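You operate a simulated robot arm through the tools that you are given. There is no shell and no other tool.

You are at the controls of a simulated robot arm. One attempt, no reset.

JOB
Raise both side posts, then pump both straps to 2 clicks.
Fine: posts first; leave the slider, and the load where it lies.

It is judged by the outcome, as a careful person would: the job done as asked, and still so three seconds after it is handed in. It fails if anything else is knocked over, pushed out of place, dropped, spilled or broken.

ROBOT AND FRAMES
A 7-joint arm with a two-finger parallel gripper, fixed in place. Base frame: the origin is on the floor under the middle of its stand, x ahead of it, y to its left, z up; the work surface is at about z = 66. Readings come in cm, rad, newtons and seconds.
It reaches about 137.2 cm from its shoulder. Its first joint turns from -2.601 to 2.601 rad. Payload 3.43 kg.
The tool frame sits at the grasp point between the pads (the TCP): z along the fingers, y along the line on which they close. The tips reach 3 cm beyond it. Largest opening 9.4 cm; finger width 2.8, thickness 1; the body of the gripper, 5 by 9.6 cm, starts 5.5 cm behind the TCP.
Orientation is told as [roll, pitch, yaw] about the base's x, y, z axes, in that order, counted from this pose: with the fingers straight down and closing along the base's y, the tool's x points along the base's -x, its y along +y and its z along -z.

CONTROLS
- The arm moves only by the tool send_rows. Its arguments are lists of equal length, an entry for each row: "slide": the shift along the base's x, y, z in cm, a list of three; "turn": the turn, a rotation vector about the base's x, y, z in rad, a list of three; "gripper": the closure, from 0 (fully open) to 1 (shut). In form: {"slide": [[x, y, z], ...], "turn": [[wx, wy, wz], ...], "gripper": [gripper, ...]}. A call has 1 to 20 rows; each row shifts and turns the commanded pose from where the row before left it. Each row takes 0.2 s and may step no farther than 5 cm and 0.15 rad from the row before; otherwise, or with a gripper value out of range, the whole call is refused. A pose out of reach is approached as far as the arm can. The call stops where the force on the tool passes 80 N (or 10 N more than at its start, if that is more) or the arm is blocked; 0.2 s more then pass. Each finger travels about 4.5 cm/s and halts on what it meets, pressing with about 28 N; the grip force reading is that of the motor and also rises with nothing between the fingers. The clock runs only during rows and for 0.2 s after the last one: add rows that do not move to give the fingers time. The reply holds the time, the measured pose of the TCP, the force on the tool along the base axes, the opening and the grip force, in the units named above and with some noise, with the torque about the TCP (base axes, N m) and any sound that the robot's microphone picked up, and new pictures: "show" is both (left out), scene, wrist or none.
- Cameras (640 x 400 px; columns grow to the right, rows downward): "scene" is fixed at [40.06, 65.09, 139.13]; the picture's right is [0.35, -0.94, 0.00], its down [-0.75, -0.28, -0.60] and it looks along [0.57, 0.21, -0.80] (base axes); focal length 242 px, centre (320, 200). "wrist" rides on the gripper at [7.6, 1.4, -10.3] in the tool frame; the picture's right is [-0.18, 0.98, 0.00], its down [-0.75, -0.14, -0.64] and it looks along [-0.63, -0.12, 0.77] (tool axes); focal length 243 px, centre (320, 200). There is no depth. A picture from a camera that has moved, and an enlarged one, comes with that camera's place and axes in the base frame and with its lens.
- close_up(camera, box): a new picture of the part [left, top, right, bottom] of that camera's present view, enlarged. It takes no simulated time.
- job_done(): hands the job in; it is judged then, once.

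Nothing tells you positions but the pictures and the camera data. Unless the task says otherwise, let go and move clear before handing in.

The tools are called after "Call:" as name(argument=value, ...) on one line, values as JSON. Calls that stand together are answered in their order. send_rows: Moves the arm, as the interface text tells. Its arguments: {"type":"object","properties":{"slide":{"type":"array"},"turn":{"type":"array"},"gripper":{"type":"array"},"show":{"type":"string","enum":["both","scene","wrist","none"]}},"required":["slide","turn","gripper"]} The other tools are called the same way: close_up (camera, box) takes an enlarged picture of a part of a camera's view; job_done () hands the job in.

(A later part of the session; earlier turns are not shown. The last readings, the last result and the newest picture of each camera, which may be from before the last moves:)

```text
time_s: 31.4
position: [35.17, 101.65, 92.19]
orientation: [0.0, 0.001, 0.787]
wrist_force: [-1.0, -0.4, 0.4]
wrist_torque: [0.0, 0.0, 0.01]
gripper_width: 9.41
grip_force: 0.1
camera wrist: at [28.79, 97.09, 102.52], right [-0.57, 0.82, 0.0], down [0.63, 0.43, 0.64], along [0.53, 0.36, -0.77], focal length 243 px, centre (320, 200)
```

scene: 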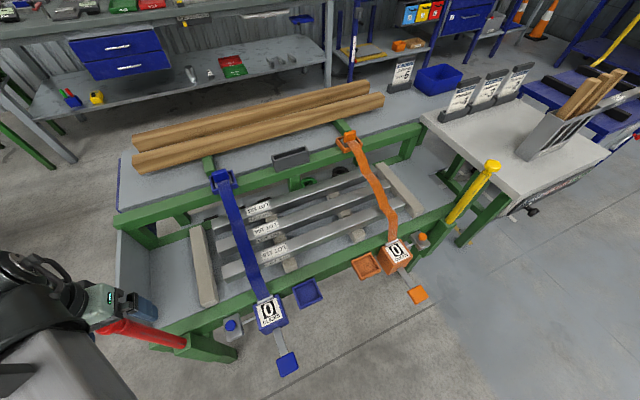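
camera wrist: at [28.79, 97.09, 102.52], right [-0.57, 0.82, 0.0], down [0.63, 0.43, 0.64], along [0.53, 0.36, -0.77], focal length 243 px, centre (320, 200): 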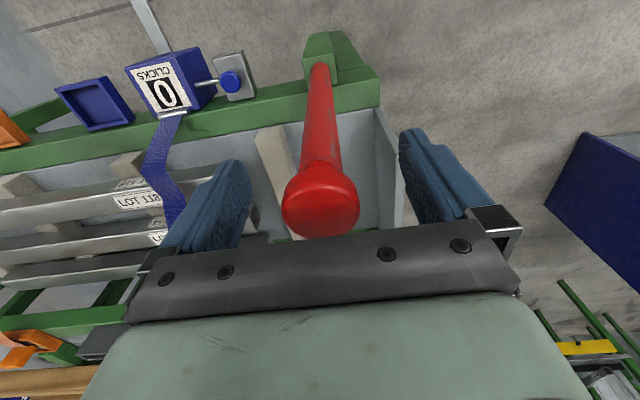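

Both posts are up and stay up. Now I'll rise clear and move over the blue ratchet to study its pump lever.

Call:
send_rows(slide=[[0, 0, 3], [0, 0, 4], [0, 0, 4], [1.6, -3.9, 0], [1.6, -3.9, 0], [1.6, -3.9, 0], [1.6, -3.9, -1], [1.6, -3.9, -1], [1.8, -4.1, -1], [0, 0, 0]], turn=[[0, 0, 0], [0, 0, 0], [0, 0, 0], [0, 0, 0], [0, 0, 0], [0, 0, 0], [0, 0, 0], [0, 0, 0], [0, 0, 0], [0, 0, 0]], gripper=[0, 0, 0, 0, 0, 0, 0, 0, 0, 0])

Call:
close_up(camera="wrist", box=[200, 0, 440, 160])

Call:
close_up(camera="scene", box=[210, 270, 330, 390])

```text
time_s: 33.6
position: [44.75, 78.11, 100.04]
orientation: [0.001, 0.001, 0.788]
wrist_force: [-0.6, 1.0, 0.0]
wrist_torque: [0.02, 0.0, 0.01]
gripper_width: 9.39
grip_force: 0.1
camera wrist: at [38.38, 73.58, 110.36], right [-0.57, 0.82, 0.0], down [0.63, 0.43, 0.64], along [0.53, 0.36, -0.77], focal length 243 px, centre (320, 200)
```

scene: 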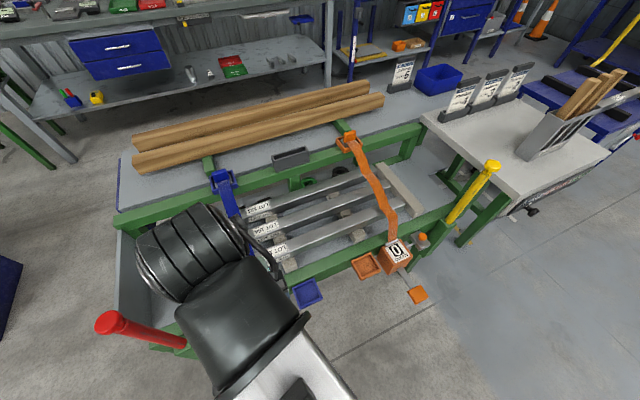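
wrist: 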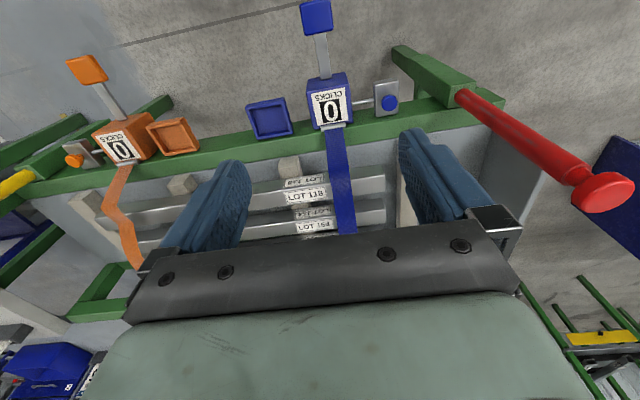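

```text
2.50 times, centred on (320, 80) of wrist
camera zoom: at [38.38, 73.58, 110.36], right [-0.57, 0.82, 0.0], down [0.63, 0.43, 0.64], along [0.53, 0.36, -0.77], focal length 606 px, centre (320, 500)
```

zoom: 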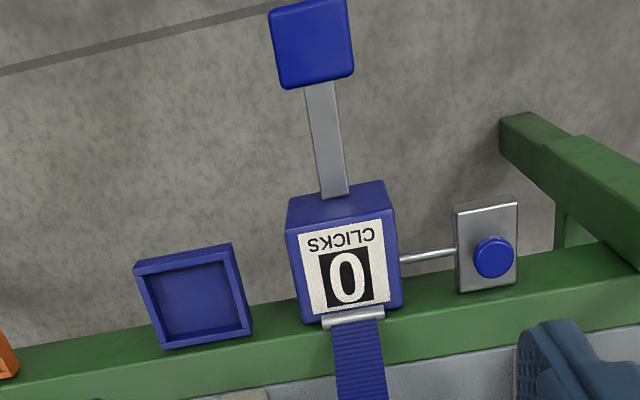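

```text
3.33 times, centred on (270, 330) of scene
camera zoom: at [40.06, 65.09, 139.13], right [0.35, -0.94, 0.0], down [-0.75, -0.28, -0.6], along [0.57, 0.21, -0.8], focal length 808 px, centre (487, -233)
```

zoom: 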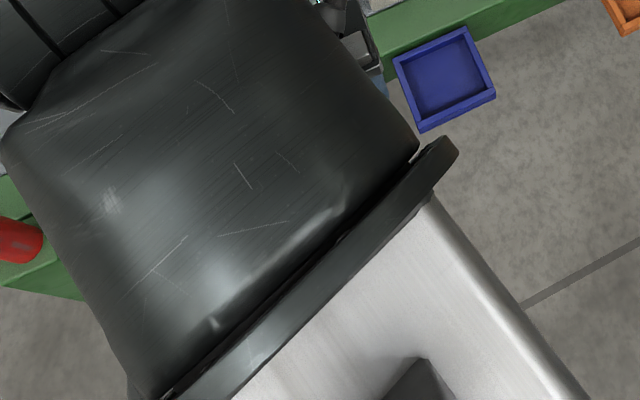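

Both ratchets have a lever reaching toward the robot with a coloured paddle at the end, and the ratchet tops are around z ≈ 64. Before pumping I want a side view of the blue lever, so I'll turn the wrist camera to look along the rail.

Call:
send_rows(slide=[[0.886, -0.828, -1.82], [0.886, -0.828, -1.82], [0.886, -0.828, -1.82], [0.886, -0.828, -1.82], [0.886, -0.828, -1.82], [0.886, -0.828, -1.82], [0.886, -0.828, -1.82], [0.886, -0.828, -1.82], [0.886, -0.828, -1.82], [0.886, -0.828, -1.82], [0.886, -0.828, -1.82], [0, 0, 0]], turn=[[0, 0, 0.1428], [0, 0, 0.1428], [0, 0, 0.1428], [0, 0, 0.1428], [0, 0, 0.1428], [0, 0, 0.1428], [0, 0, 0.1428], [0, 0, 0.1428], [0, 0, 0.1428], [0, 0, 0.1428], [0, 0, 0.1428], [0, 0, 0]], gripper=[0, 0, 0, 0, 0, 0, 0, 0, 0, 0, 0, 0])

```text
time_s: 36.2
position: [54.78, 68.94, 80.25]
orientation: [0.001, -0.001, 2.357]
wrist_force: [-0.5, -0.1, -0.3]
wrist_torque: [0.0, -0.04, -0.05]
gripper_width: 9.42
grip_force: 0.0
camera wrist: at [59.18, 62.4, 90.54], right [-0.82, -0.57, 0.0], down [-0.43, 0.63, 0.64], along [-0.36, 0.53, -0.77], focal length 243 px, centre (320, 200)
```

scene: 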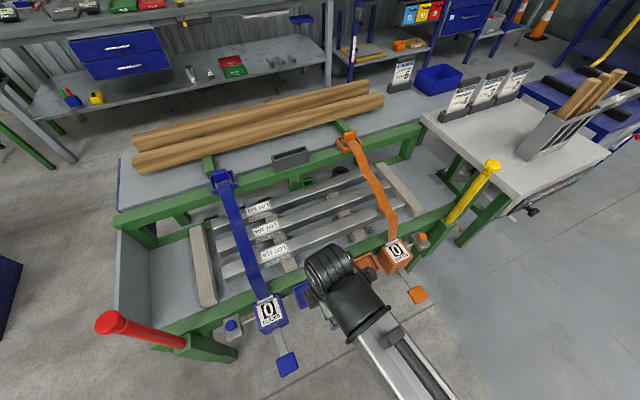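
wrist: 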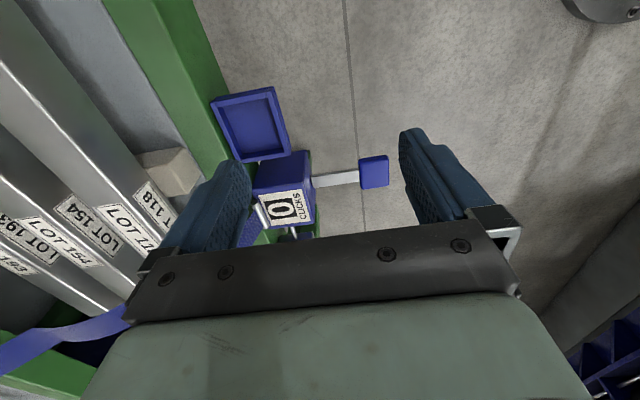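

The view gives the blue paddle at about (41.2, 74.6, 59.8) and the ratchet top at z ≈ 65. I'll zoom in to see the lever's profile.

Call:
close_up(camera="wrist", box=[200, 70, 420, 240])

Call:
close_up(camera="scene", box=[200, 270, 330, 390])

```text
2.35 times, centred on (310, 155) of wrist
camera zoom: at [59.18, 62.4, 90.54], right [-0.82, -0.57, 0.0], down [-0.43, 0.63, 0.64], along [-0.36, 0.53, -0.77], focal length 571 px, centre (344, 306)
```

zoom: 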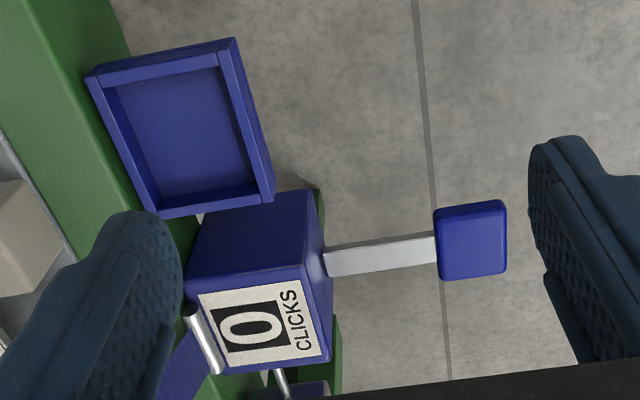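

```text
3.33 times, centred on (265, 330) of scene
camera zoom: at [40.06, 65.09, 139.13], right [0.35, -0.94, 0.0], down [-0.75, -0.28, -0.6], along [0.57, 0.21, -0.8], focal length 808 px, centre (503, -233)
```

zoom: 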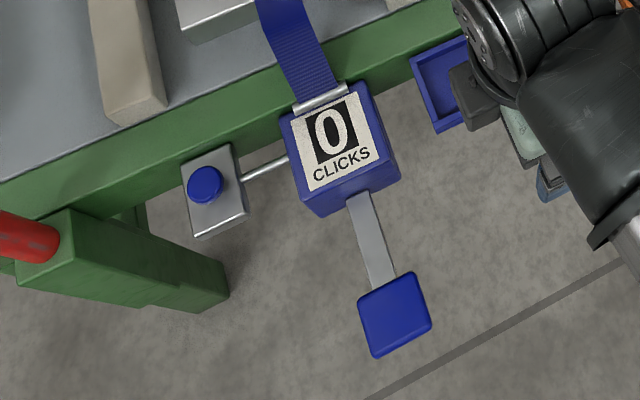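

The lever lies roughly horizontal, with its root near z = 58 and a paddle about 4 cm square. I'll close the fingers, move above the blue paddle and check alignment before pressing.

Call:
send_rows(slide=[[-2.72, 1.13, 0], [-2.72, 1.13, 0], [-2.72, 1.13, -1], [-2.72, 1.13, -2], [-2.7, 1.13, -2], [0, 0, -2], [0, 0, 0]], turn=[[0, 0, 0], [0, 0, 0], [0, 0, 0], [0, 0, 0], [0, 0, 0], [0, 0, 0], [0, 0, 0]], gripper=[1, 1, 1, 1, 1, 1, 1])

Call:
close_up(camera="wrist", box=[220, 80, 420, 260])

Call:
close_up(camera="scene", box=[200, 250, 340, 390])

```text
time_s: 37.8
position: [41.01, 74.54, 73.43]
orientation: [0.001, -0.001, 2.357]
wrist_force: [-0.2, 1.1, -0.5]
wrist_torque: [0.04, 0.01, -0.01]
gripper_width: 0.0
grip_force: 27.8
camera wrist: at [45.48, 68.09, 83.71], right [-0.82, -0.57, 0.0], down [-0.43, 0.63, 0.64], along [-0.36, 0.53, -0.77], focal length 243 px, centre (320, 200)
```

scene: 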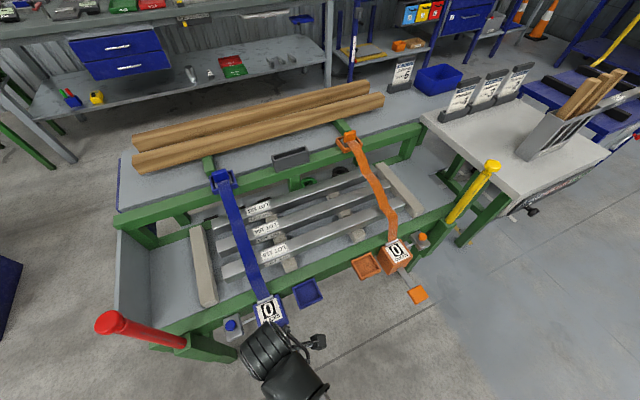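
wrist: 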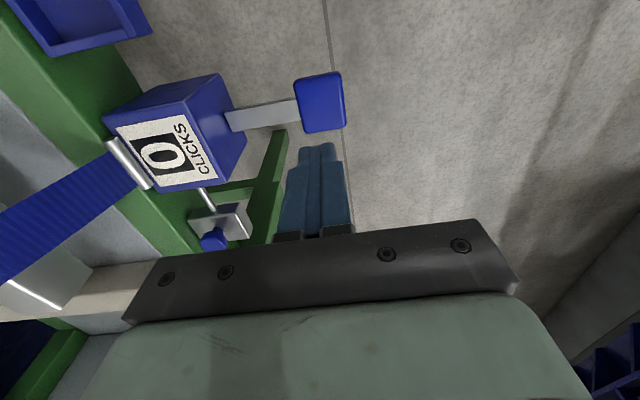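

```text
2.22 times, centred on (320, 170) of wrist
camera zoom: at [45.48, 68.09, 83.71], right [-0.82, -0.57, 0.0], down [-0.43, 0.63, 0.64], along [-0.36, 0.53, -0.77], focal length 539 px, centre (320, 267)
```

zoom: 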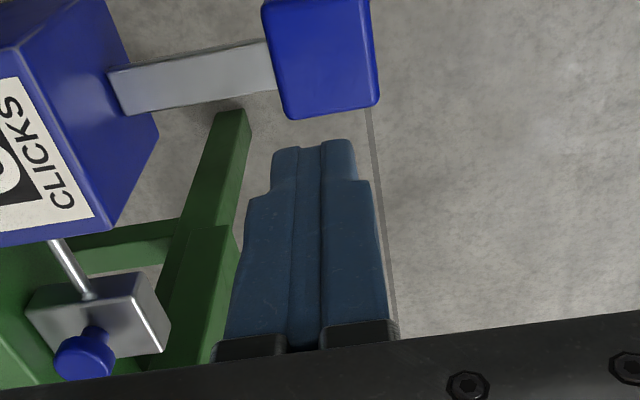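

```text
2.86 times, centred on (270, 320) of scene
camera zoom: at [40.06, 65.09, 139.13], right [0.35, -0.94, 0.0], down [-0.75, -0.28, -0.6], along [0.57, 0.21, -0.8], focal length 693 px, centre (463, -143)
```

zoom: 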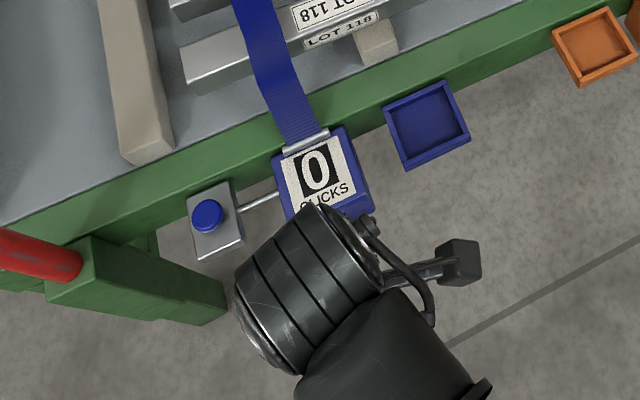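

The closed fingertips are right above the blue paddle and both cameras show the counter. I'll descend to just above contact.

Call:
send_rows(slide=[[0.1, 0, -3], [0, 0, -3], [0, 0, -2], [0, 0, -1], [0, 0, -0.5], [0, 0, 0]], turn=[[0, 0, 0], [0, 0, 0], [0, 0, 0], [0, 0, 0], [0, 0, 0], [0, 0, 0]], gripper=[1, 1, 1, 1, 1, 1])

Call:
close_up(camera="wrist", box=[160, 60, 420, 260])

```text
time_s: 39.2
position: [41.33, 74.53, 63.69]
orientation: [-0.001, 0.0, 2.357]
wrist_force: [-0.2, -0.1, -0.3]
wrist_torque: [0.0, 0.0, 0.02]
gripper_width: 0.0
grip_force: 28.2
camera wrist: at [45.68, 67.97, 74.12], right [-0.82, -0.57, 0.0], down [-0.43, 0.63, 0.64], along [-0.36, 0.53, -0.77], focal length 243 px, centre (320, 200)
```

scene: 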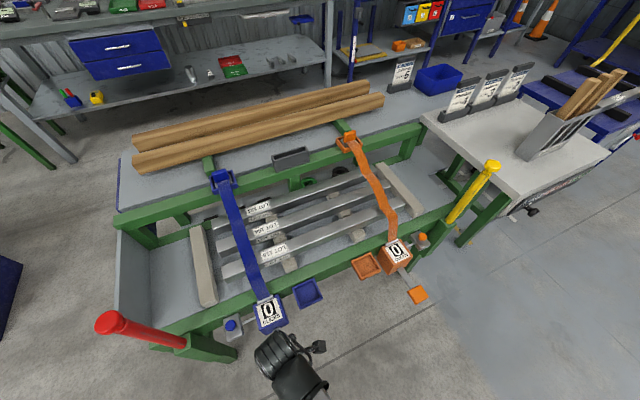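
wrist: 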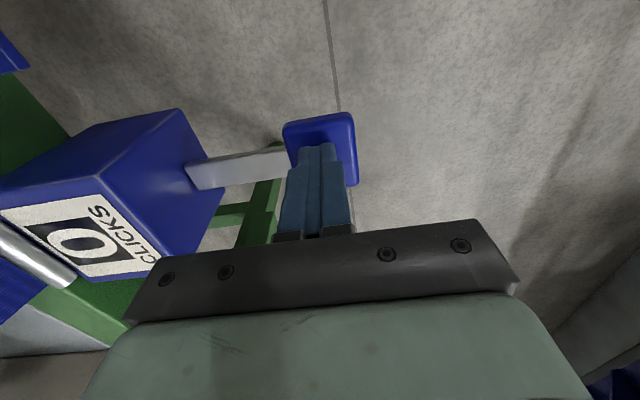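

```text
2.00 times, centred on (290, 160) of wrist
camera zoom: at [45.68, 67.97, 74.12], right [-0.82, -0.57, 0.0], down [-0.43, 0.63, 0.64], along [-0.36, 0.53, -0.77], focal length 485 px, centre (380, 280)
```

zoom: 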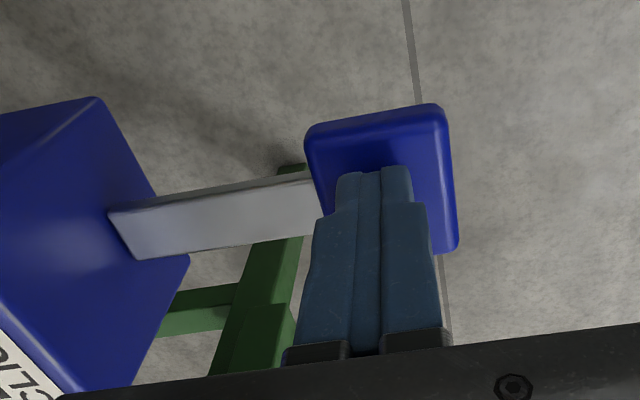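

The tips are centred over the paddle with about 1 cm to go. I'll press down in small steps while reading force and sound.

Call:
send_rows(slide=[[0, 0, -0.4], [0, 0, -0.4], [0, 0, -0.4], [0, 0, 0]], turn=[[0, 0, 0], [0, 0, 0], [0, 0, 0], [0, 0, 0]], gripper=[1, 1, 1, 1], show="wrist")

```text
time_s: 40.2
position: [41.32, 74.59, 62.54]
orientation: [0.0, 0.0, 2.355]
wrist_force: [-1.5, -1.4, 0.4]
wrist_torque: [-0.04, 0.01, 0.02]
gripper_width: 0.01
grip_force: 28.1
camera wrist: at [45.68, 68.03, 72.83], right [-0.82, -0.57, 0.0], down [-0.43, 0.63, 0.64], along [-0.36, 0.53, -0.77], focal length 243 px, centre (320, 200)
```

wrist: 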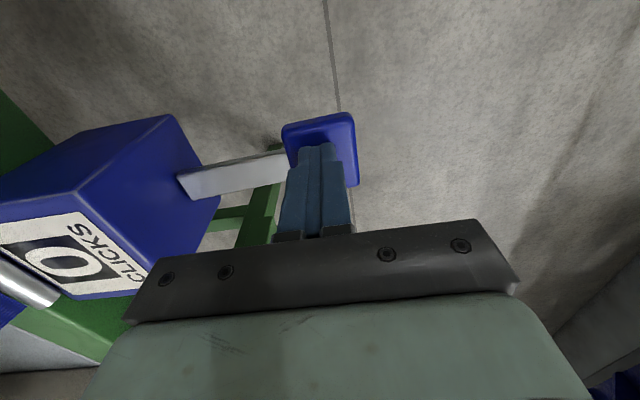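

Barely any force so far. I'll keep pressing in small steps.

Call:
send_rows(slide=[[0, 0, -0.4], [0, 0, -0.4], [0, 0, -0.4], [0, 0, 0]], turn=[[0, 0, 0], [0, 0, 0], [0, 0, 0], [0, 0, 0]], gripper=[1, 1, 1, 1], show="wrist")

```text
time_s: 41.2
position: [41.32, 74.58, 61.26]
orientation: [0.002, 0.001, 2.357]
wrist_force: [0.2, -0.3, 1.6]
wrist_torque: [0.05, -0.01, -0.05]
gripper_width: 0.0
grip_force: 28.3
camera wrist: at [45.76, 68.08, 71.7], right [-0.82, -0.57, 0.0], down [-0.43, 0.63, 0.64], along [-0.36, 0.53, -0.77], focal length 243 px, centre (320, 200)
```

wrist: 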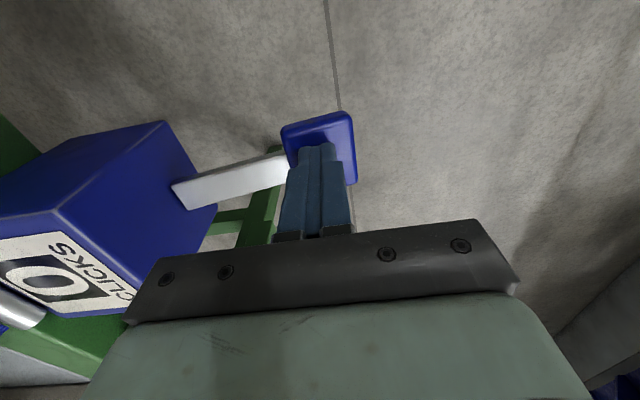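

The lever yields downward with about 1.6 N, so the paddle is a push-down pump. I'll continue down slowly, listening for the click.

Call:
send_rows(slide=[[0, 0, -0.5], [0, 0, -0.5], [0, 0, -0.5], [0, 0, 0]], turn=[[0, 0, 0], [0, 0, 0], [0, 0, 0], [0, 0, 0]], gripper=[1, 1, 1, 1], show="wrist")

```text
time_s: 42.2
position: [41.24, 74.78, 59.79]
orientation: [0.002, 0.0, 2.356]
wrist_force: [-0.3, 0.2, 3.3]
wrist_torque: [0.0, 0.01, 0.03]
gripper_width: 0.02
grip_force: 28.4
camera wrist: at [45.71, 68.1, 70.03], right [-0.82, -0.57, 0.0], down [-0.43, 0.63, 0.64], along [-0.36, 0.53, -0.77], focal length 243 px, centre (320, 200)
```

wrist: 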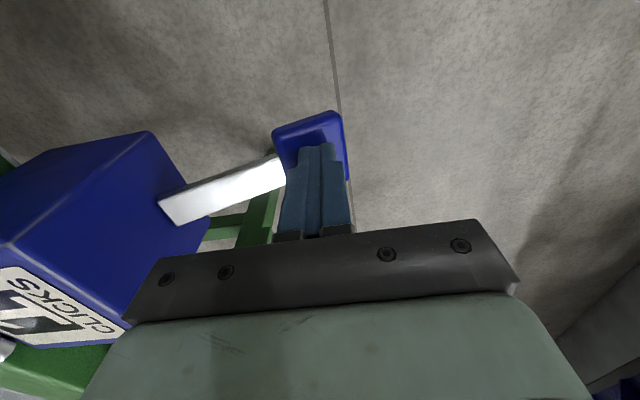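

The digit on the label looks different now. I'll read it on both cameras.

Call:
close_up(camera="wrist", box=[0, 240, 140, 360])

Call:
close_up(camera="scene", box=[220, 270, 330, 370])

```text
3.33 times, centred on (70, 300) of wrist
camera zoom: at [45.71, 68.1, 70.03], right [-0.82, -0.57, 0.0], down [-0.43, 0.63, 0.64], along [-0.36, 0.53, -0.77], focal length 809 px, centre (1153, -133)
```

zoom: 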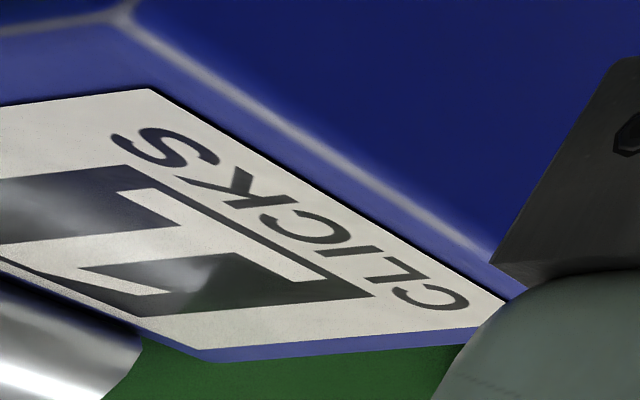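

```text
4.00 times, centred on (275, 320) of scene
camera zoom: at [40.06, 65.09, 139.13], right [0.35, -0.94, 0.0], down [-0.75, -0.28, -0.6], along [0.57, 0.21, -0.8], focal length 970 px, centre (500, -280)
```

zoom: 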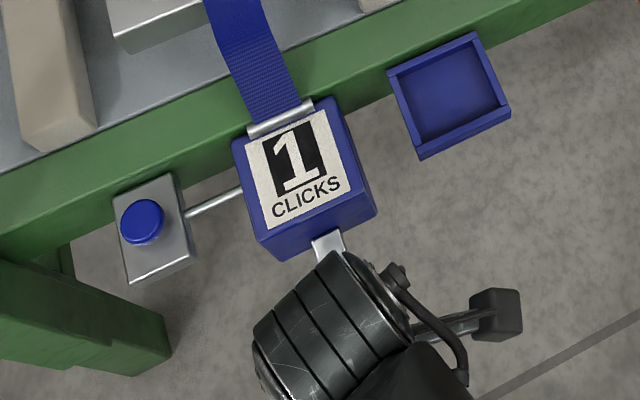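

The blue counter shows 1. I'll lift off so the lever can spring back, and check that it returned and still reads 1.

Call:
send_rows(slide=[[0, 0, 0.5], [0, 0, 0.8], [0, 0, 0.8], [0, 0, 0.8], [0, 0, 1], [0, 0, 0]], turn=[[0, 0, 0], [0, 0, 0], [0, 0, 0], [0, 0, 0], [0, 0, 0], [0, 0, 0]], gripper=[1, 1, 1, 1, 1, 1], show="wrist")

Call:
close_up(camera="scene", box=[220, 270, 330, 370])

```text
time_s: 43.6
position: [41.38, 74.57, 63.67]
orientation: [0.001, -0.001, 2.357]
wrist_force: [-0.2, -0.3, -1.0]
wrist_torque: [-0.03, -0.01, -0.02]
gripper_width: 0.03
grip_force: 28.5
camera wrist: at [45.71, 68.09, 73.96], right [-0.82, -0.57, 0.0], down [-0.43, 0.63, 0.64], along [-0.36, 0.53, -0.77], focal length 243 px, centre (320, 200)
```

wrist: 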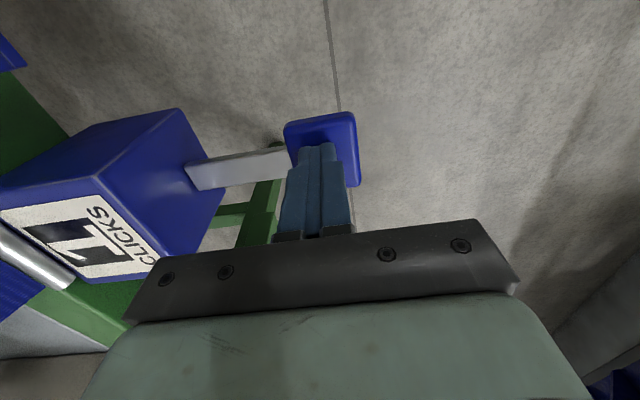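

```text
4.00 times, centred on (275, 320) of scene
camera zoom: at [40.06, 65.09, 139.13], right [0.35, -0.94, 0.0], down [-0.75, -0.28, -0.6], along [0.57, 0.21, -0.8], focal length 970 px, centre (500, -280)
```

zoom: 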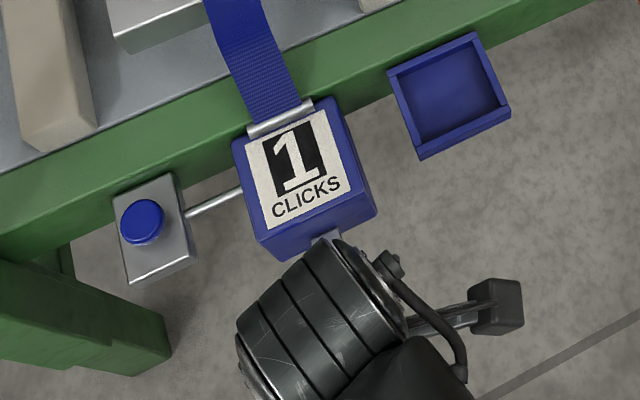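

The lever sprang back and the counter still shows 1. I'll press the same stroke once more.

Call:
send_rows(slide=[[0, 0, -0.6], [0, 0, -0.6], [0, 0, -0.6], [0, 0, -0.6], [0, 0, -0.5], [0, 0, -0.5], [0, 0, -0.5], [0, 0, 0]], turn=[[0, 0, 0], [0, 0, 0], [0, 0, 0], [0, 0, 0], [0, 0, 0], [0, 0, 0], [0, 0, 0], [0, 0, 0]], gripper=[1, 1, 1, 1, 1, 1, 1, 1], show="wrist")

Call:
close_up(camera="scene", box=[220, 270, 330, 370])

```text
time_s: 45.4
position: [41.27, 74.53, 59.87]
orientation: [-0.001, -0.001, 2.357]
wrist_force: [0.6, 0.7, 3.5]
wrist_torque: [0.06, -0.03, 0.02]
gripper_width: 0.0
grip_force: 28.1
camera wrist: at [45.69, 67.95, 70.08], right [-0.82, -0.57, 0.0], down [-0.43, 0.63, 0.64], along [-0.36, 0.53, -0.77], focal length 243 px, centre (320, 200)
```

wrist: 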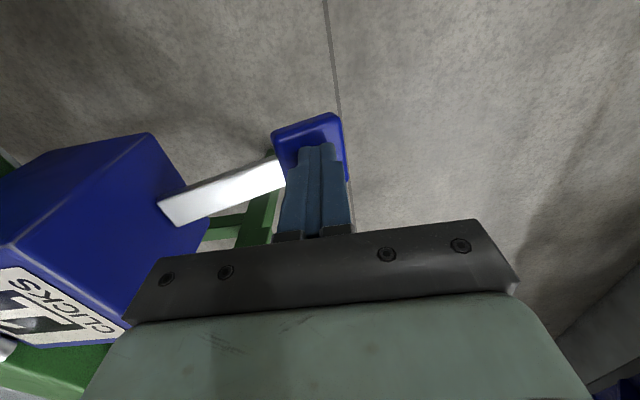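

```text
4.00 times, centred on (275, 320) of scene
camera zoom: at [40.06, 65.09, 139.13], right [0.35, -0.94, 0.0], down [-0.75, -0.28, -0.6], along [0.57, 0.21, -0.8], focal length 970 px, centre (500, -280)
```

zoom: 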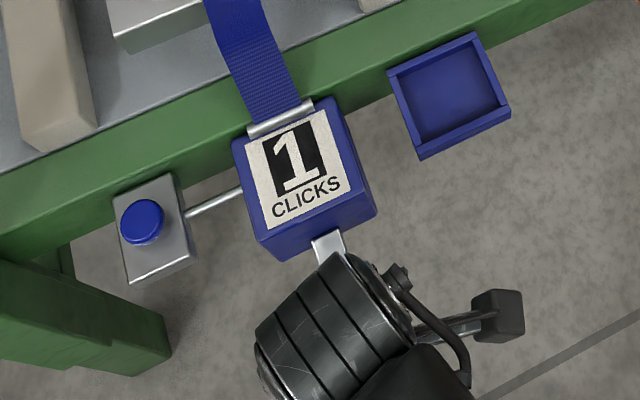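

It still reads 1, so the click point must be right about here. I'll press a little deeper, 0.3 cm at a time.

Call:
send_rows(slide=[[0, 0, -0.3], [0, 0, 0]], turn=[[0, 0, 0], [0, 0, 0]], gripper=[1, 1], show="wrist")

Call:
close_up(camera="scene", box=[220, 270, 330, 370])

```text
time_s: 46.0
position: [41.41, 74.59, 59.36]
orientation: [0.001, 0.0, 2.356]
wrist_force: [1.8, -1.3, 3.0]
wrist_torque: [-0.04, -0.07, -0.08]
gripper_width: 0.0
grip_force: 28.0
camera wrist: at [45.69, 68.0, 69.75], right [-0.82, -0.57, 0.0], down [-0.43, 0.63, 0.64], along [-0.36, 0.53, -0.77], focal length 243 px, centre (320, 200)
```

wrist: 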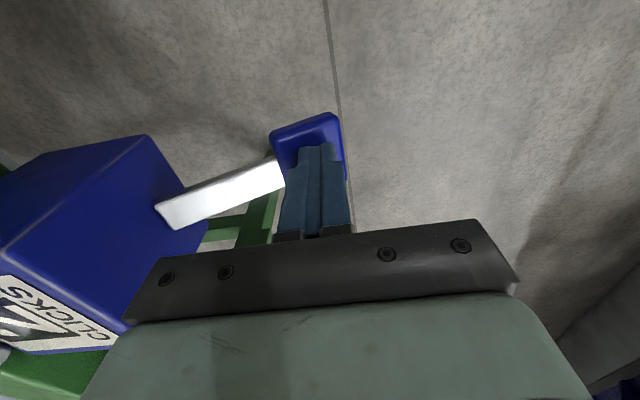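

```text
4.00 times, centred on (275, 320) of scene
camera zoom: at [40.06, 65.09, 139.13], right [0.35, -0.94, 0.0], down [-0.75, -0.28, -0.6], along [0.57, 0.21, -0.8], focal length 970 px, centre (500, -280)
```

zoom: 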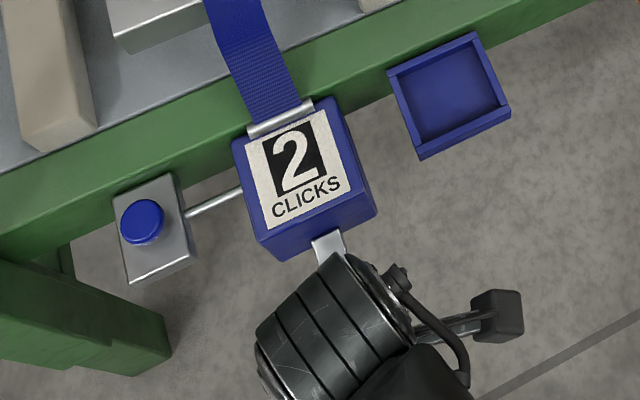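

Blue reads 2. I'll lift straight off its paddle, then fly along to above the orange paddle at about (72.5, 43.8), turning the gripper back on the way.

Call:
send_rows(slide=[[0, 0, 0.5], [0, 0, 1.5], [0, 0, 3], [0, 0, 4], [0, 0, 4], [0, 0, 3], [2.83, -2.8, 0], [2.83, -2.8, 0], [2.83, -2.8, 0], [2.83, -2.8, 0], [2.83, -2.8, 0], [2.83, -2.8, 0], [2.83, -2.8, 0], [2.83, -2.8, 0], [2.83, -2.8, 0], [2.83, -2.8, 0], [2.83, -2.8, 0], [0, 0, 0]], turn=[[0, 0, 0], [0, 0, 0], [0, 0, 0], [0, 0, 0], [0, 0, 0], [0, 0, 0], [0, 0, -0.1428], [0, 0, -0.1428], [0, 0, -0.1428], [0, 0, -0.1428], [0, 0, -0.1428], [0, 0, -0.1428], [0, 0, -0.1428], [0, 0, -0.1428], [0, 0, -0.1428], [0, 0, -0.1428], [0, 0, -0.1428], [0, 0, 0]], gripper=[1, 1, 1, 1, 1, 1, 1, 1, 1, 1, 1, 1, 1, 1, 1, 1, 1, 1])

Call:
close_up(camera="scene", box=[210, 270, 330, 390])

Call:
close_up(camera="scene", box=[340, 200, 480, 320])

Call:
close_up(camera="wrist", box=[200, 0, 440, 200])

```text
time_s: 49.8
position: [72.21, 43.85, 75.43]
orientation: [-0.001, 0.0, 0.785]
wrist_force: [-0.2, 0.8, -0.5]
wrist_torque: [0.01, 0.02, 0.02]
gripper_width: 0.0
grip_force: 27.5
camera wrist: at [65.82, 39.38, 85.81], right [-0.56, 0.83, 0.0], down [0.63, 0.43, 0.64], along [0.53, 0.36, -0.77], focal length 243 px, centre (320, 200)
```

scene: 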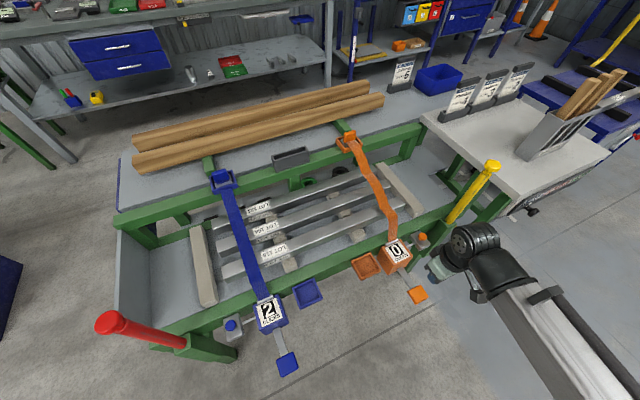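
wrist: 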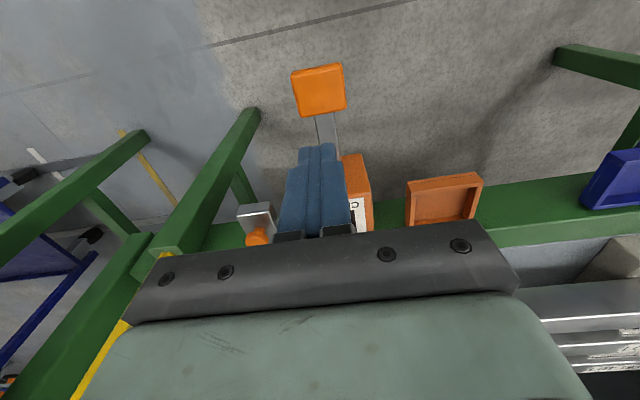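

```text
3.33 times, centred on (270, 330) of scene
camera zoom: at [40.06, 65.09, 139.13], right [0.35, -0.94, 0.0], down [-0.75, -0.28, -0.6], along [0.57, 0.21, -0.8], focal length 808 px, centre (487, -233)
```

zoom: 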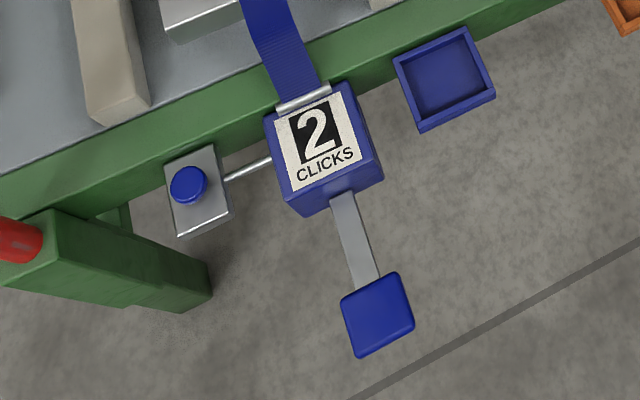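

```text
3.33 times, centred on (410, 260) of scene
camera zoom: at [40.06, 65.09, 139.13], right [0.35, -0.94, 0.0], down [-0.75, -0.28, -0.6], along [0.57, 0.21, -0.8], focal length 808 px, centre (20, 0)
```

zoom: 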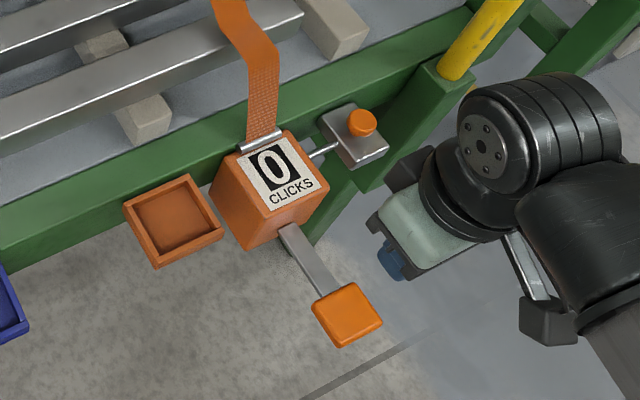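

```text
2.00 times, centred on (320, 100) of wrist
camera zoom: at [65.82, 39.38, 85.81], right [-0.56, 0.83, 0.0], down [0.63, 0.43, 0.64], along [0.53, 0.36, -0.77], focal length 485 px, centre (320, 400)
```

zoom: 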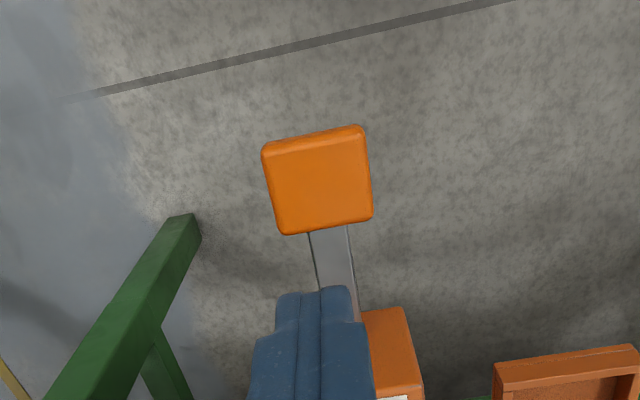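

Blue stays at 2 with its lever back at rest, and orange reads 0. I'll shift slightly onto the orange paddle centre and descend to just above it.

Call:
send_rows(slide=[[-0.3, -0.3, -3], [0, 0, -3.5], [0, 0, -2.5], [0, 0, -1.5], [0, 0, -1.2], [0, 0, 0]], turn=[[0, 0, 0], [0, 0, 0], [0, 0, 0], [0, 0, 0], [0, 0, 0], [0, 0, 0]], gripper=[1, 1, 1, 1, 1, 1])

Call:
close_up(camera="wrist", box=[220, 40, 420, 260])

Call:
close_up(camera="scene", box=[340, 200, 480, 320])

```text
time_s: 51.2
position: [72.12, 43.77, 63.73]
orientation: [0.0, 0.0, 0.786]
wrist_force: [-0.7, -0.2, 0.0]
wrist_torque: [-0.01, -0.01, -0.01]
gripper_width: 0.0
grip_force: 27.9
camera wrist: at [65.73, 39.22, 74.07], right [-0.57, 0.82, 0.0], down [0.63, 0.43, 0.64], along [0.53, 0.36, -0.77], focal length 243 px, centre (320, 200)
```

scene: 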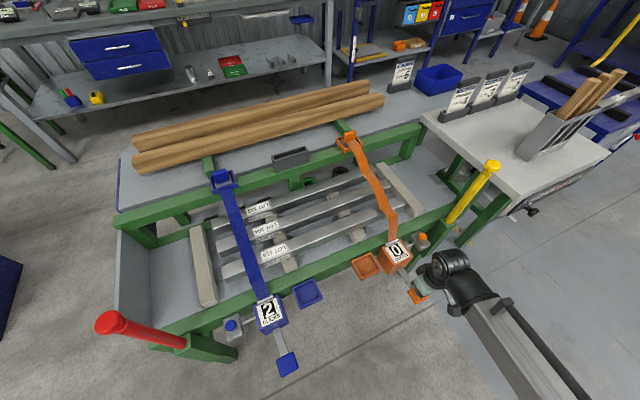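
wrist: 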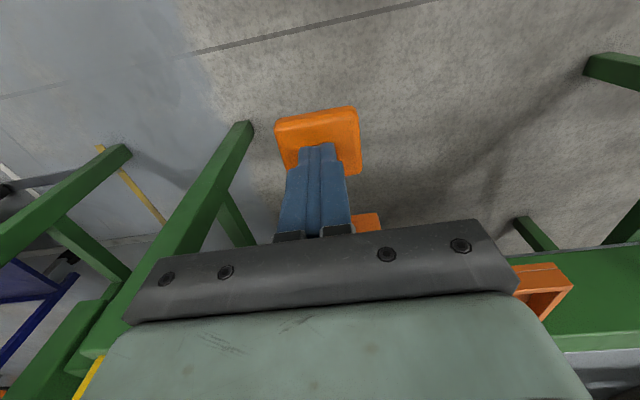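

```text
1.82 times, centred on (320, 150) of wrist
camera zoom: at [65.73, 39.22, 74.07], right [-0.57, 0.82, 0.0], down [0.63, 0.43, 0.64], along [0.53, 0.36, -0.77], focal length 441 px, centre (320, 291)
```

zoom: 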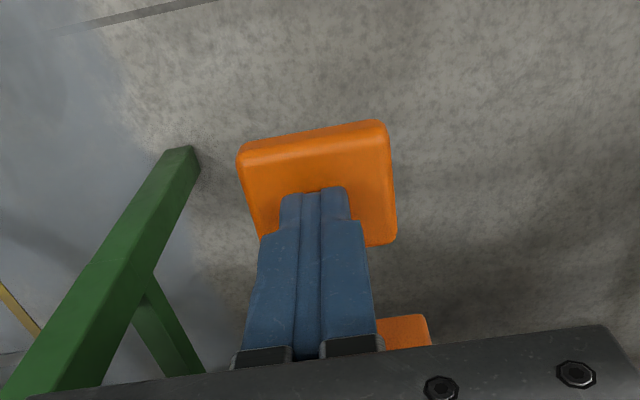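

```text
3.33 times, centred on (410, 260) of scene
camera zoom: at [40.06, 65.09, 139.13], right [0.35, -0.94, 0.0], down [-0.75, -0.28, -0.6], along [0.57, 0.21, -0.8], focal length 808 px, centre (20, 0)
```

zoom: 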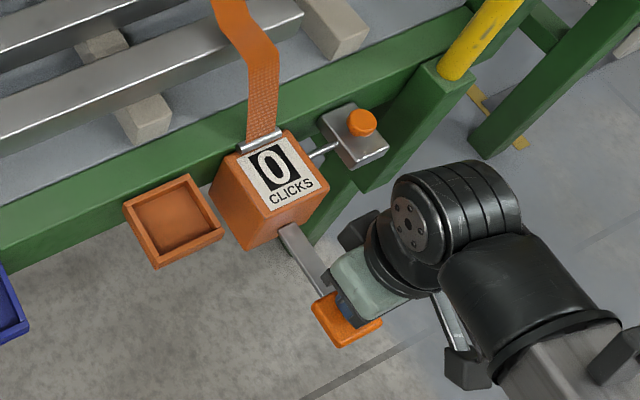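

The tips are aligned on the orange paddle and its counter is in clear view. I'll press the first stroke to about the same depth as blue.

Call:
send_rows(slide=[[0, 0, -0.6], [0, 0, -0.6], [0, 0, -0.6], [0, 0, -0.6], [0, 0, -0.5], [0, 0, -0.5], [0, 0, -0.5], [0, 0, 0]], turn=[[0, 0, 0], [0, 0, 0], [0, 0, 0], [0, 0, 0], [0, 0, 0], [0, 0, 0], [0, 0, 0], [0, 0, 0]], gripper=[1, 1, 1, 1, 1, 1, 1, 1], show="wrist")

Call:
close_up(camera="scene", box=[340, 200, 480, 320])

```text
time_s: 53.0
position: [72.0, 43.44, 60.03]
orientation: [0.001, -0.001, 0.786]
wrist_force: [0.1, -1.6, 2.6]
wrist_torque: [-0.01, -0.01, 0.02]
gripper_width: 0.02
grip_force: 28.0
camera wrist: at [65.69, 38.97, 70.29], right [-0.57, 0.82, 0.0], down [0.63, 0.43, 0.64], along [0.53, 0.36, -0.77], focal length 243 px, centre (320, 200)
```

wrist: 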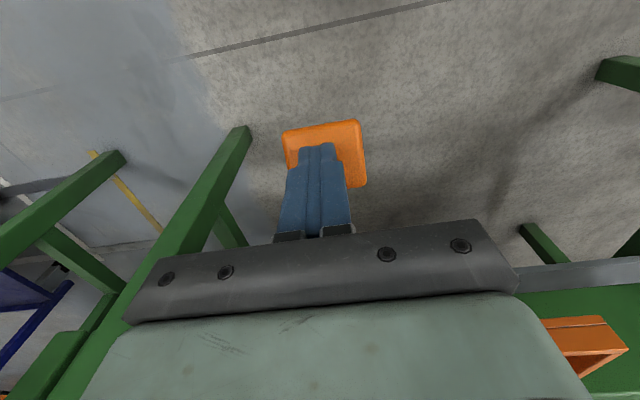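

```text
3.33 times, centred on (410, 260) of scene
camera zoom: at [40.06, 65.09, 139.13], right [0.35, -0.94, 0.0], down [-0.75, -0.28, -0.6], along [0.57, 0.21, -0.8], focal length 808 px, centre (20, 0)
```

zoom: 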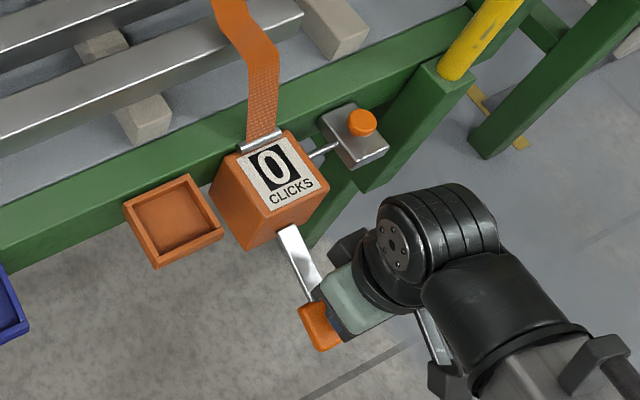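

The orange lever is moving but the counter still reads 0. I'll press a little deeper.

Call:
send_rows(slide=[[0, 0, -0.3], [0, 0, 0]], turn=[[0, 0, 0], [0, 0, 0]], gripper=[1, 1], show="none")

Call:
close_up(camera="scene", box=[340, 200, 480, 320])

```text
time_s: 53.6
position: [72.13, 43.53, 59.58]
orientation: [0.0, 0.0, 0.787]
wrist_force: [-1.8, 0.3, 3.6]
wrist_torque: [0.03, 0.01, -0.01]
gripper_width: 0.0
grip_force: 28.2
```

```text
3.33 times, centred on (410, 260) of scene
camera zoom: at [40.06, 65.09, 139.13], right [0.35, -0.94, 0.0], down [-0.75, -0.28, -0.6], along [0.57, 0.21, -0.8], focal length 808 px, centre (20, 0)
```

zoom: 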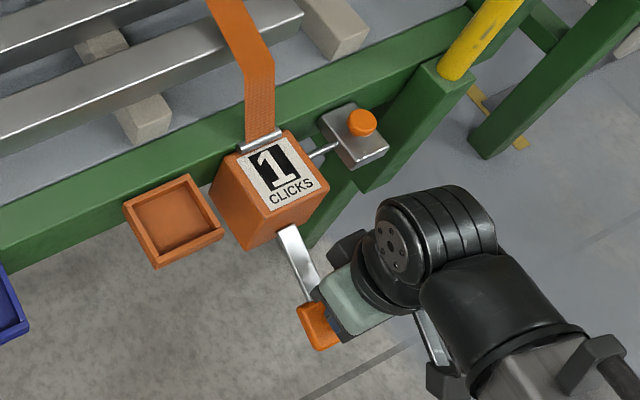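

Orange shows 1. I'll lift off to let the lever return, then check before the second stroke.

Call:
send_rows(slide=[[0, 0, 0.6], [0, 0, 0.8], [0, 0, 0.8], [0, 0, 1], [0, 0, 1], [0, 0, 0]], turn=[[0, 0, 0], [0, 0, 0], [0, 0, 0], [0, 0, 0], [0, 0, 0], [0, 0, 0]], gripper=[1, 1, 1, 1, 1, 1], show="wrist")

Call:
close_up(camera="scene", box=[340, 200, 480, 320])

```text
time_s: 55.0
position: [72.2, 43.49, 63.86]
orientation: [-0.001, 0.001, 0.787]
wrist_force: [-0.5, -0.5, 0.0]
wrist_torque: [0.0, 0.02, 0.01]
gripper_width: 0.02
grip_force: 27.9
camera wrist: at [65.84, 39.02, 74.15], right [-0.57, 0.82, 0.0], down [0.63, 0.43, 0.64], along [0.53, 0.36, -0.77], focal length 243 px, centre (320, 200)
```

wrist: 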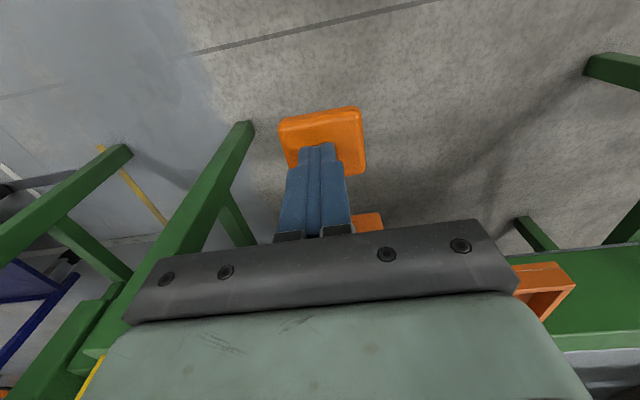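

```text
3.33 times, centred on (410, 260) of scene
camera zoom: at [40.06, 65.09, 139.13], right [0.35, -0.94, 0.0], down [-0.75, -0.28, -0.6], along [0.57, 0.21, -0.8], focal length 808 px, centre (20, 0)
```

zoom: 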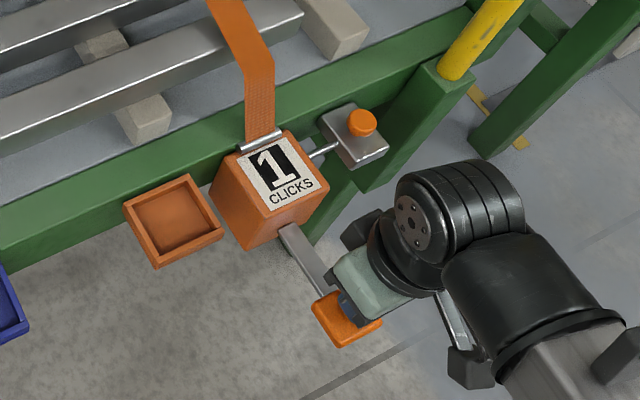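

The lever is back at rest and the counter reads 1. Now the second stroke, to the depth where it clicked.

Call:
send_rows(slide=[[0, 0, -0.6], [0, 0, -0.6], [0, 0, -0.6], [0, 0, -0.6], [0, 0, -0.6], [0, 0, -0.6], [0, 0, -0.6], [0, 0, 0]], turn=[[0, 0, 0], [0, 0, 0], [0, 0, 0], [0, 0, 0], [0, 0, 0], [0, 0, 0], [0, 0, 0], [0, 0, 0]], gripper=[1, 1, 1, 1, 1, 1, 1, 1], show="none")

Call:
close_up(camera="scene", box=[340, 200, 480, 320])

```text
time_s: 56.8
position: [72.25, 43.28, 59.62]
orientation: [0.001, 0.002, 0.787]
wrist_force: [0.1, -0.3, 3.1]
wrist_torque: [0.02, -0.06, -0.02]
gripper_width: 0.02
grip_force: 28.0
```

```text
3.33 times, centred on (410, 260) of scene
camera zoom: at [40.06, 65.09, 139.13], right [0.35, -0.94, 0.0], down [-0.75, -0.28, -0.6], along [0.57, 0.21, -0.8], focal length 808 px, centre (20, 0)
```

zoom: 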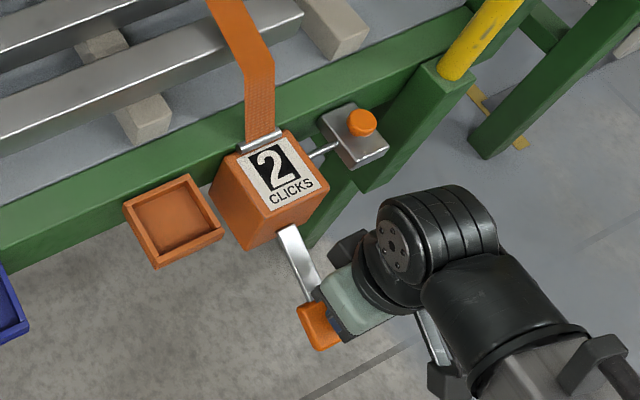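

Orange now shows 2. I'll lift straight up, back the arm toward the robot so it's clear of everything, and take a last overview.

Call:
send_rows(slide=[[0, 0, 0.6], [0, 0, 1.5], [0, 0, 3], [0, 0, 4], [0, 0, 4], [0, 0, 4], [-2, -2, 4], [-2, -2, 4], [-2, -2, 4], [0, 0, 4], [0, 0, 0], [0, 0, 0], [0, 0, 0], [0, 0, 0]], turn=[[0, 0, 0], [0, 0, 0], [0, 0, 0], [0, 0, 0], [0, 0, 0], [0, 0, 0], [0, 0, 0], [0, 0, 0], [0, 0, 0], [0, 0, 0], [0, 0, 0], [0, 0, 0], [0, 0, 0], [0, 0, 0]], gripper=[1, 1, 1, 1, 1, 1, 1, 1, 1, 1, 1, 1, 1, 1])

Call:
close_up(camera="scene", box=[80, 130, 340, 390])

Call:
close_up(camera="scene", box=[320, 130, 520, 320])

```text
time_s: 59.8
position: [66.04, 37.42, 92.64]
orientation: [0.0, 0.0, 0.787]
wrist_force: [0.0, 0.7, 0.1]
wrist_torque: [-0.01, -0.01, -0.05]
gripper_width: 0.01
grip_force: 27.1
camera wrist: at [59.71, 32.92, 102.98], right [-0.57, 0.82, 0.0], down [0.63, 0.43, 0.64], along [0.53, 0.36, -0.77], focal length 243 px, centre (320, 200)
```

scene: 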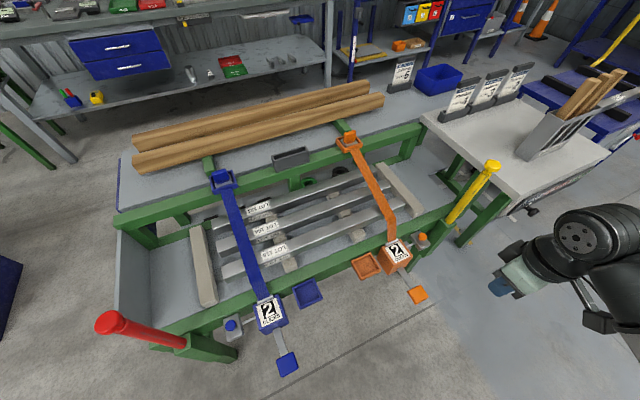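
wrist: 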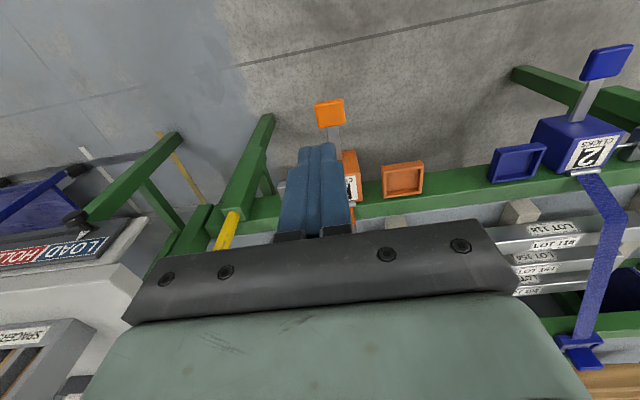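

```text
1.54 times, centred on (210, 260) of scene
camera zoom: at [40.06, 65.09, 139.13], right [0.35, -0.94, 0.0], down [-0.75, -0.28, -0.6], along [0.57, 0.21, -0.8], focal length 373 px, centre (489, 108)
```

zoom: 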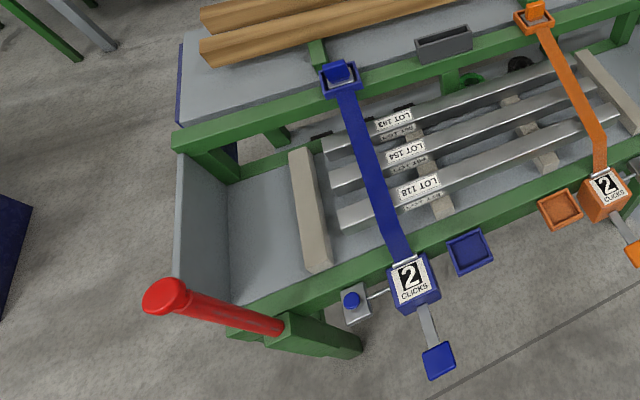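

```text
2.11 times, centred on (420, 225) of scene
camera zoom: at [40.06, 65.09, 139.13], right [0.35, -0.94, 0.0], down [-0.75, -0.28, -0.6], along [0.57, 0.21, -0.8], focal length 510 px, centre (110, 147)
```

zoom: 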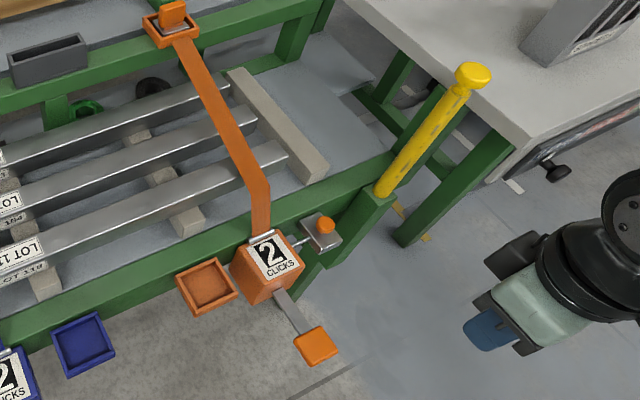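

Both counters read 2, both posts stand up, and the load looks undisturbed. One free look at the panel on the side table before handing in.

Call:
close_up(camera="wrist", box=[0, 140, 200, 300])

Call:
close_up(camera="scene", box=[480, 100, 600, 230])

```text
2.50 times, centred on (100, 220) of wrist
camera zoom: at [59.71, 32.92, 102.98], right [-0.57, 0.82, 0.0], down [0.63, 0.43, 0.64], along [0.53, 0.36, -0.77], focal length 606 px, centre (870, 150)
```

zoom: 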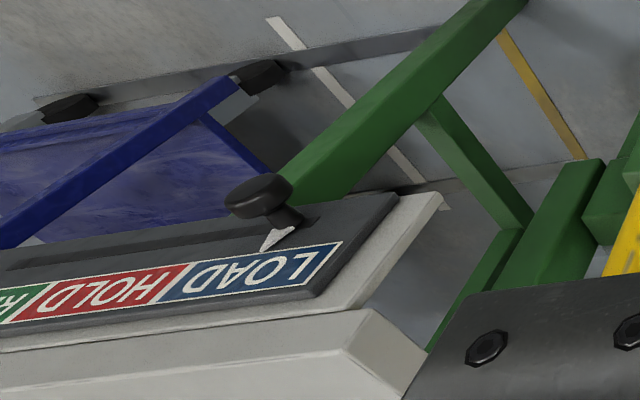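

```text
3.08 times, centred on (540, 165) of scene
camera zoom: at [40.06, 65.09, 139.13], right [0.35, -0.94, 0.0], down [-0.75, -0.28, -0.6], along [0.57, 0.21, -0.8], focal length 746 px, centre (-357, 308)
```

zoom: 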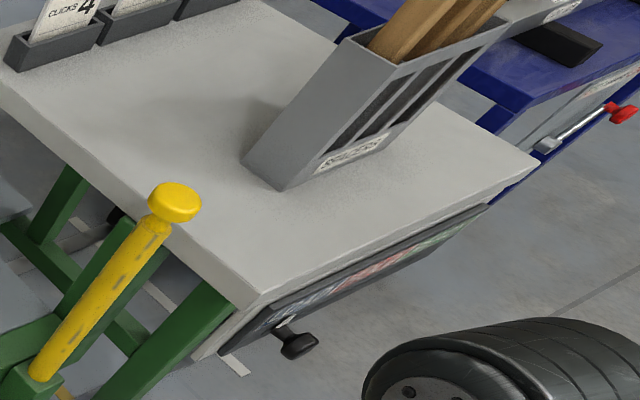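

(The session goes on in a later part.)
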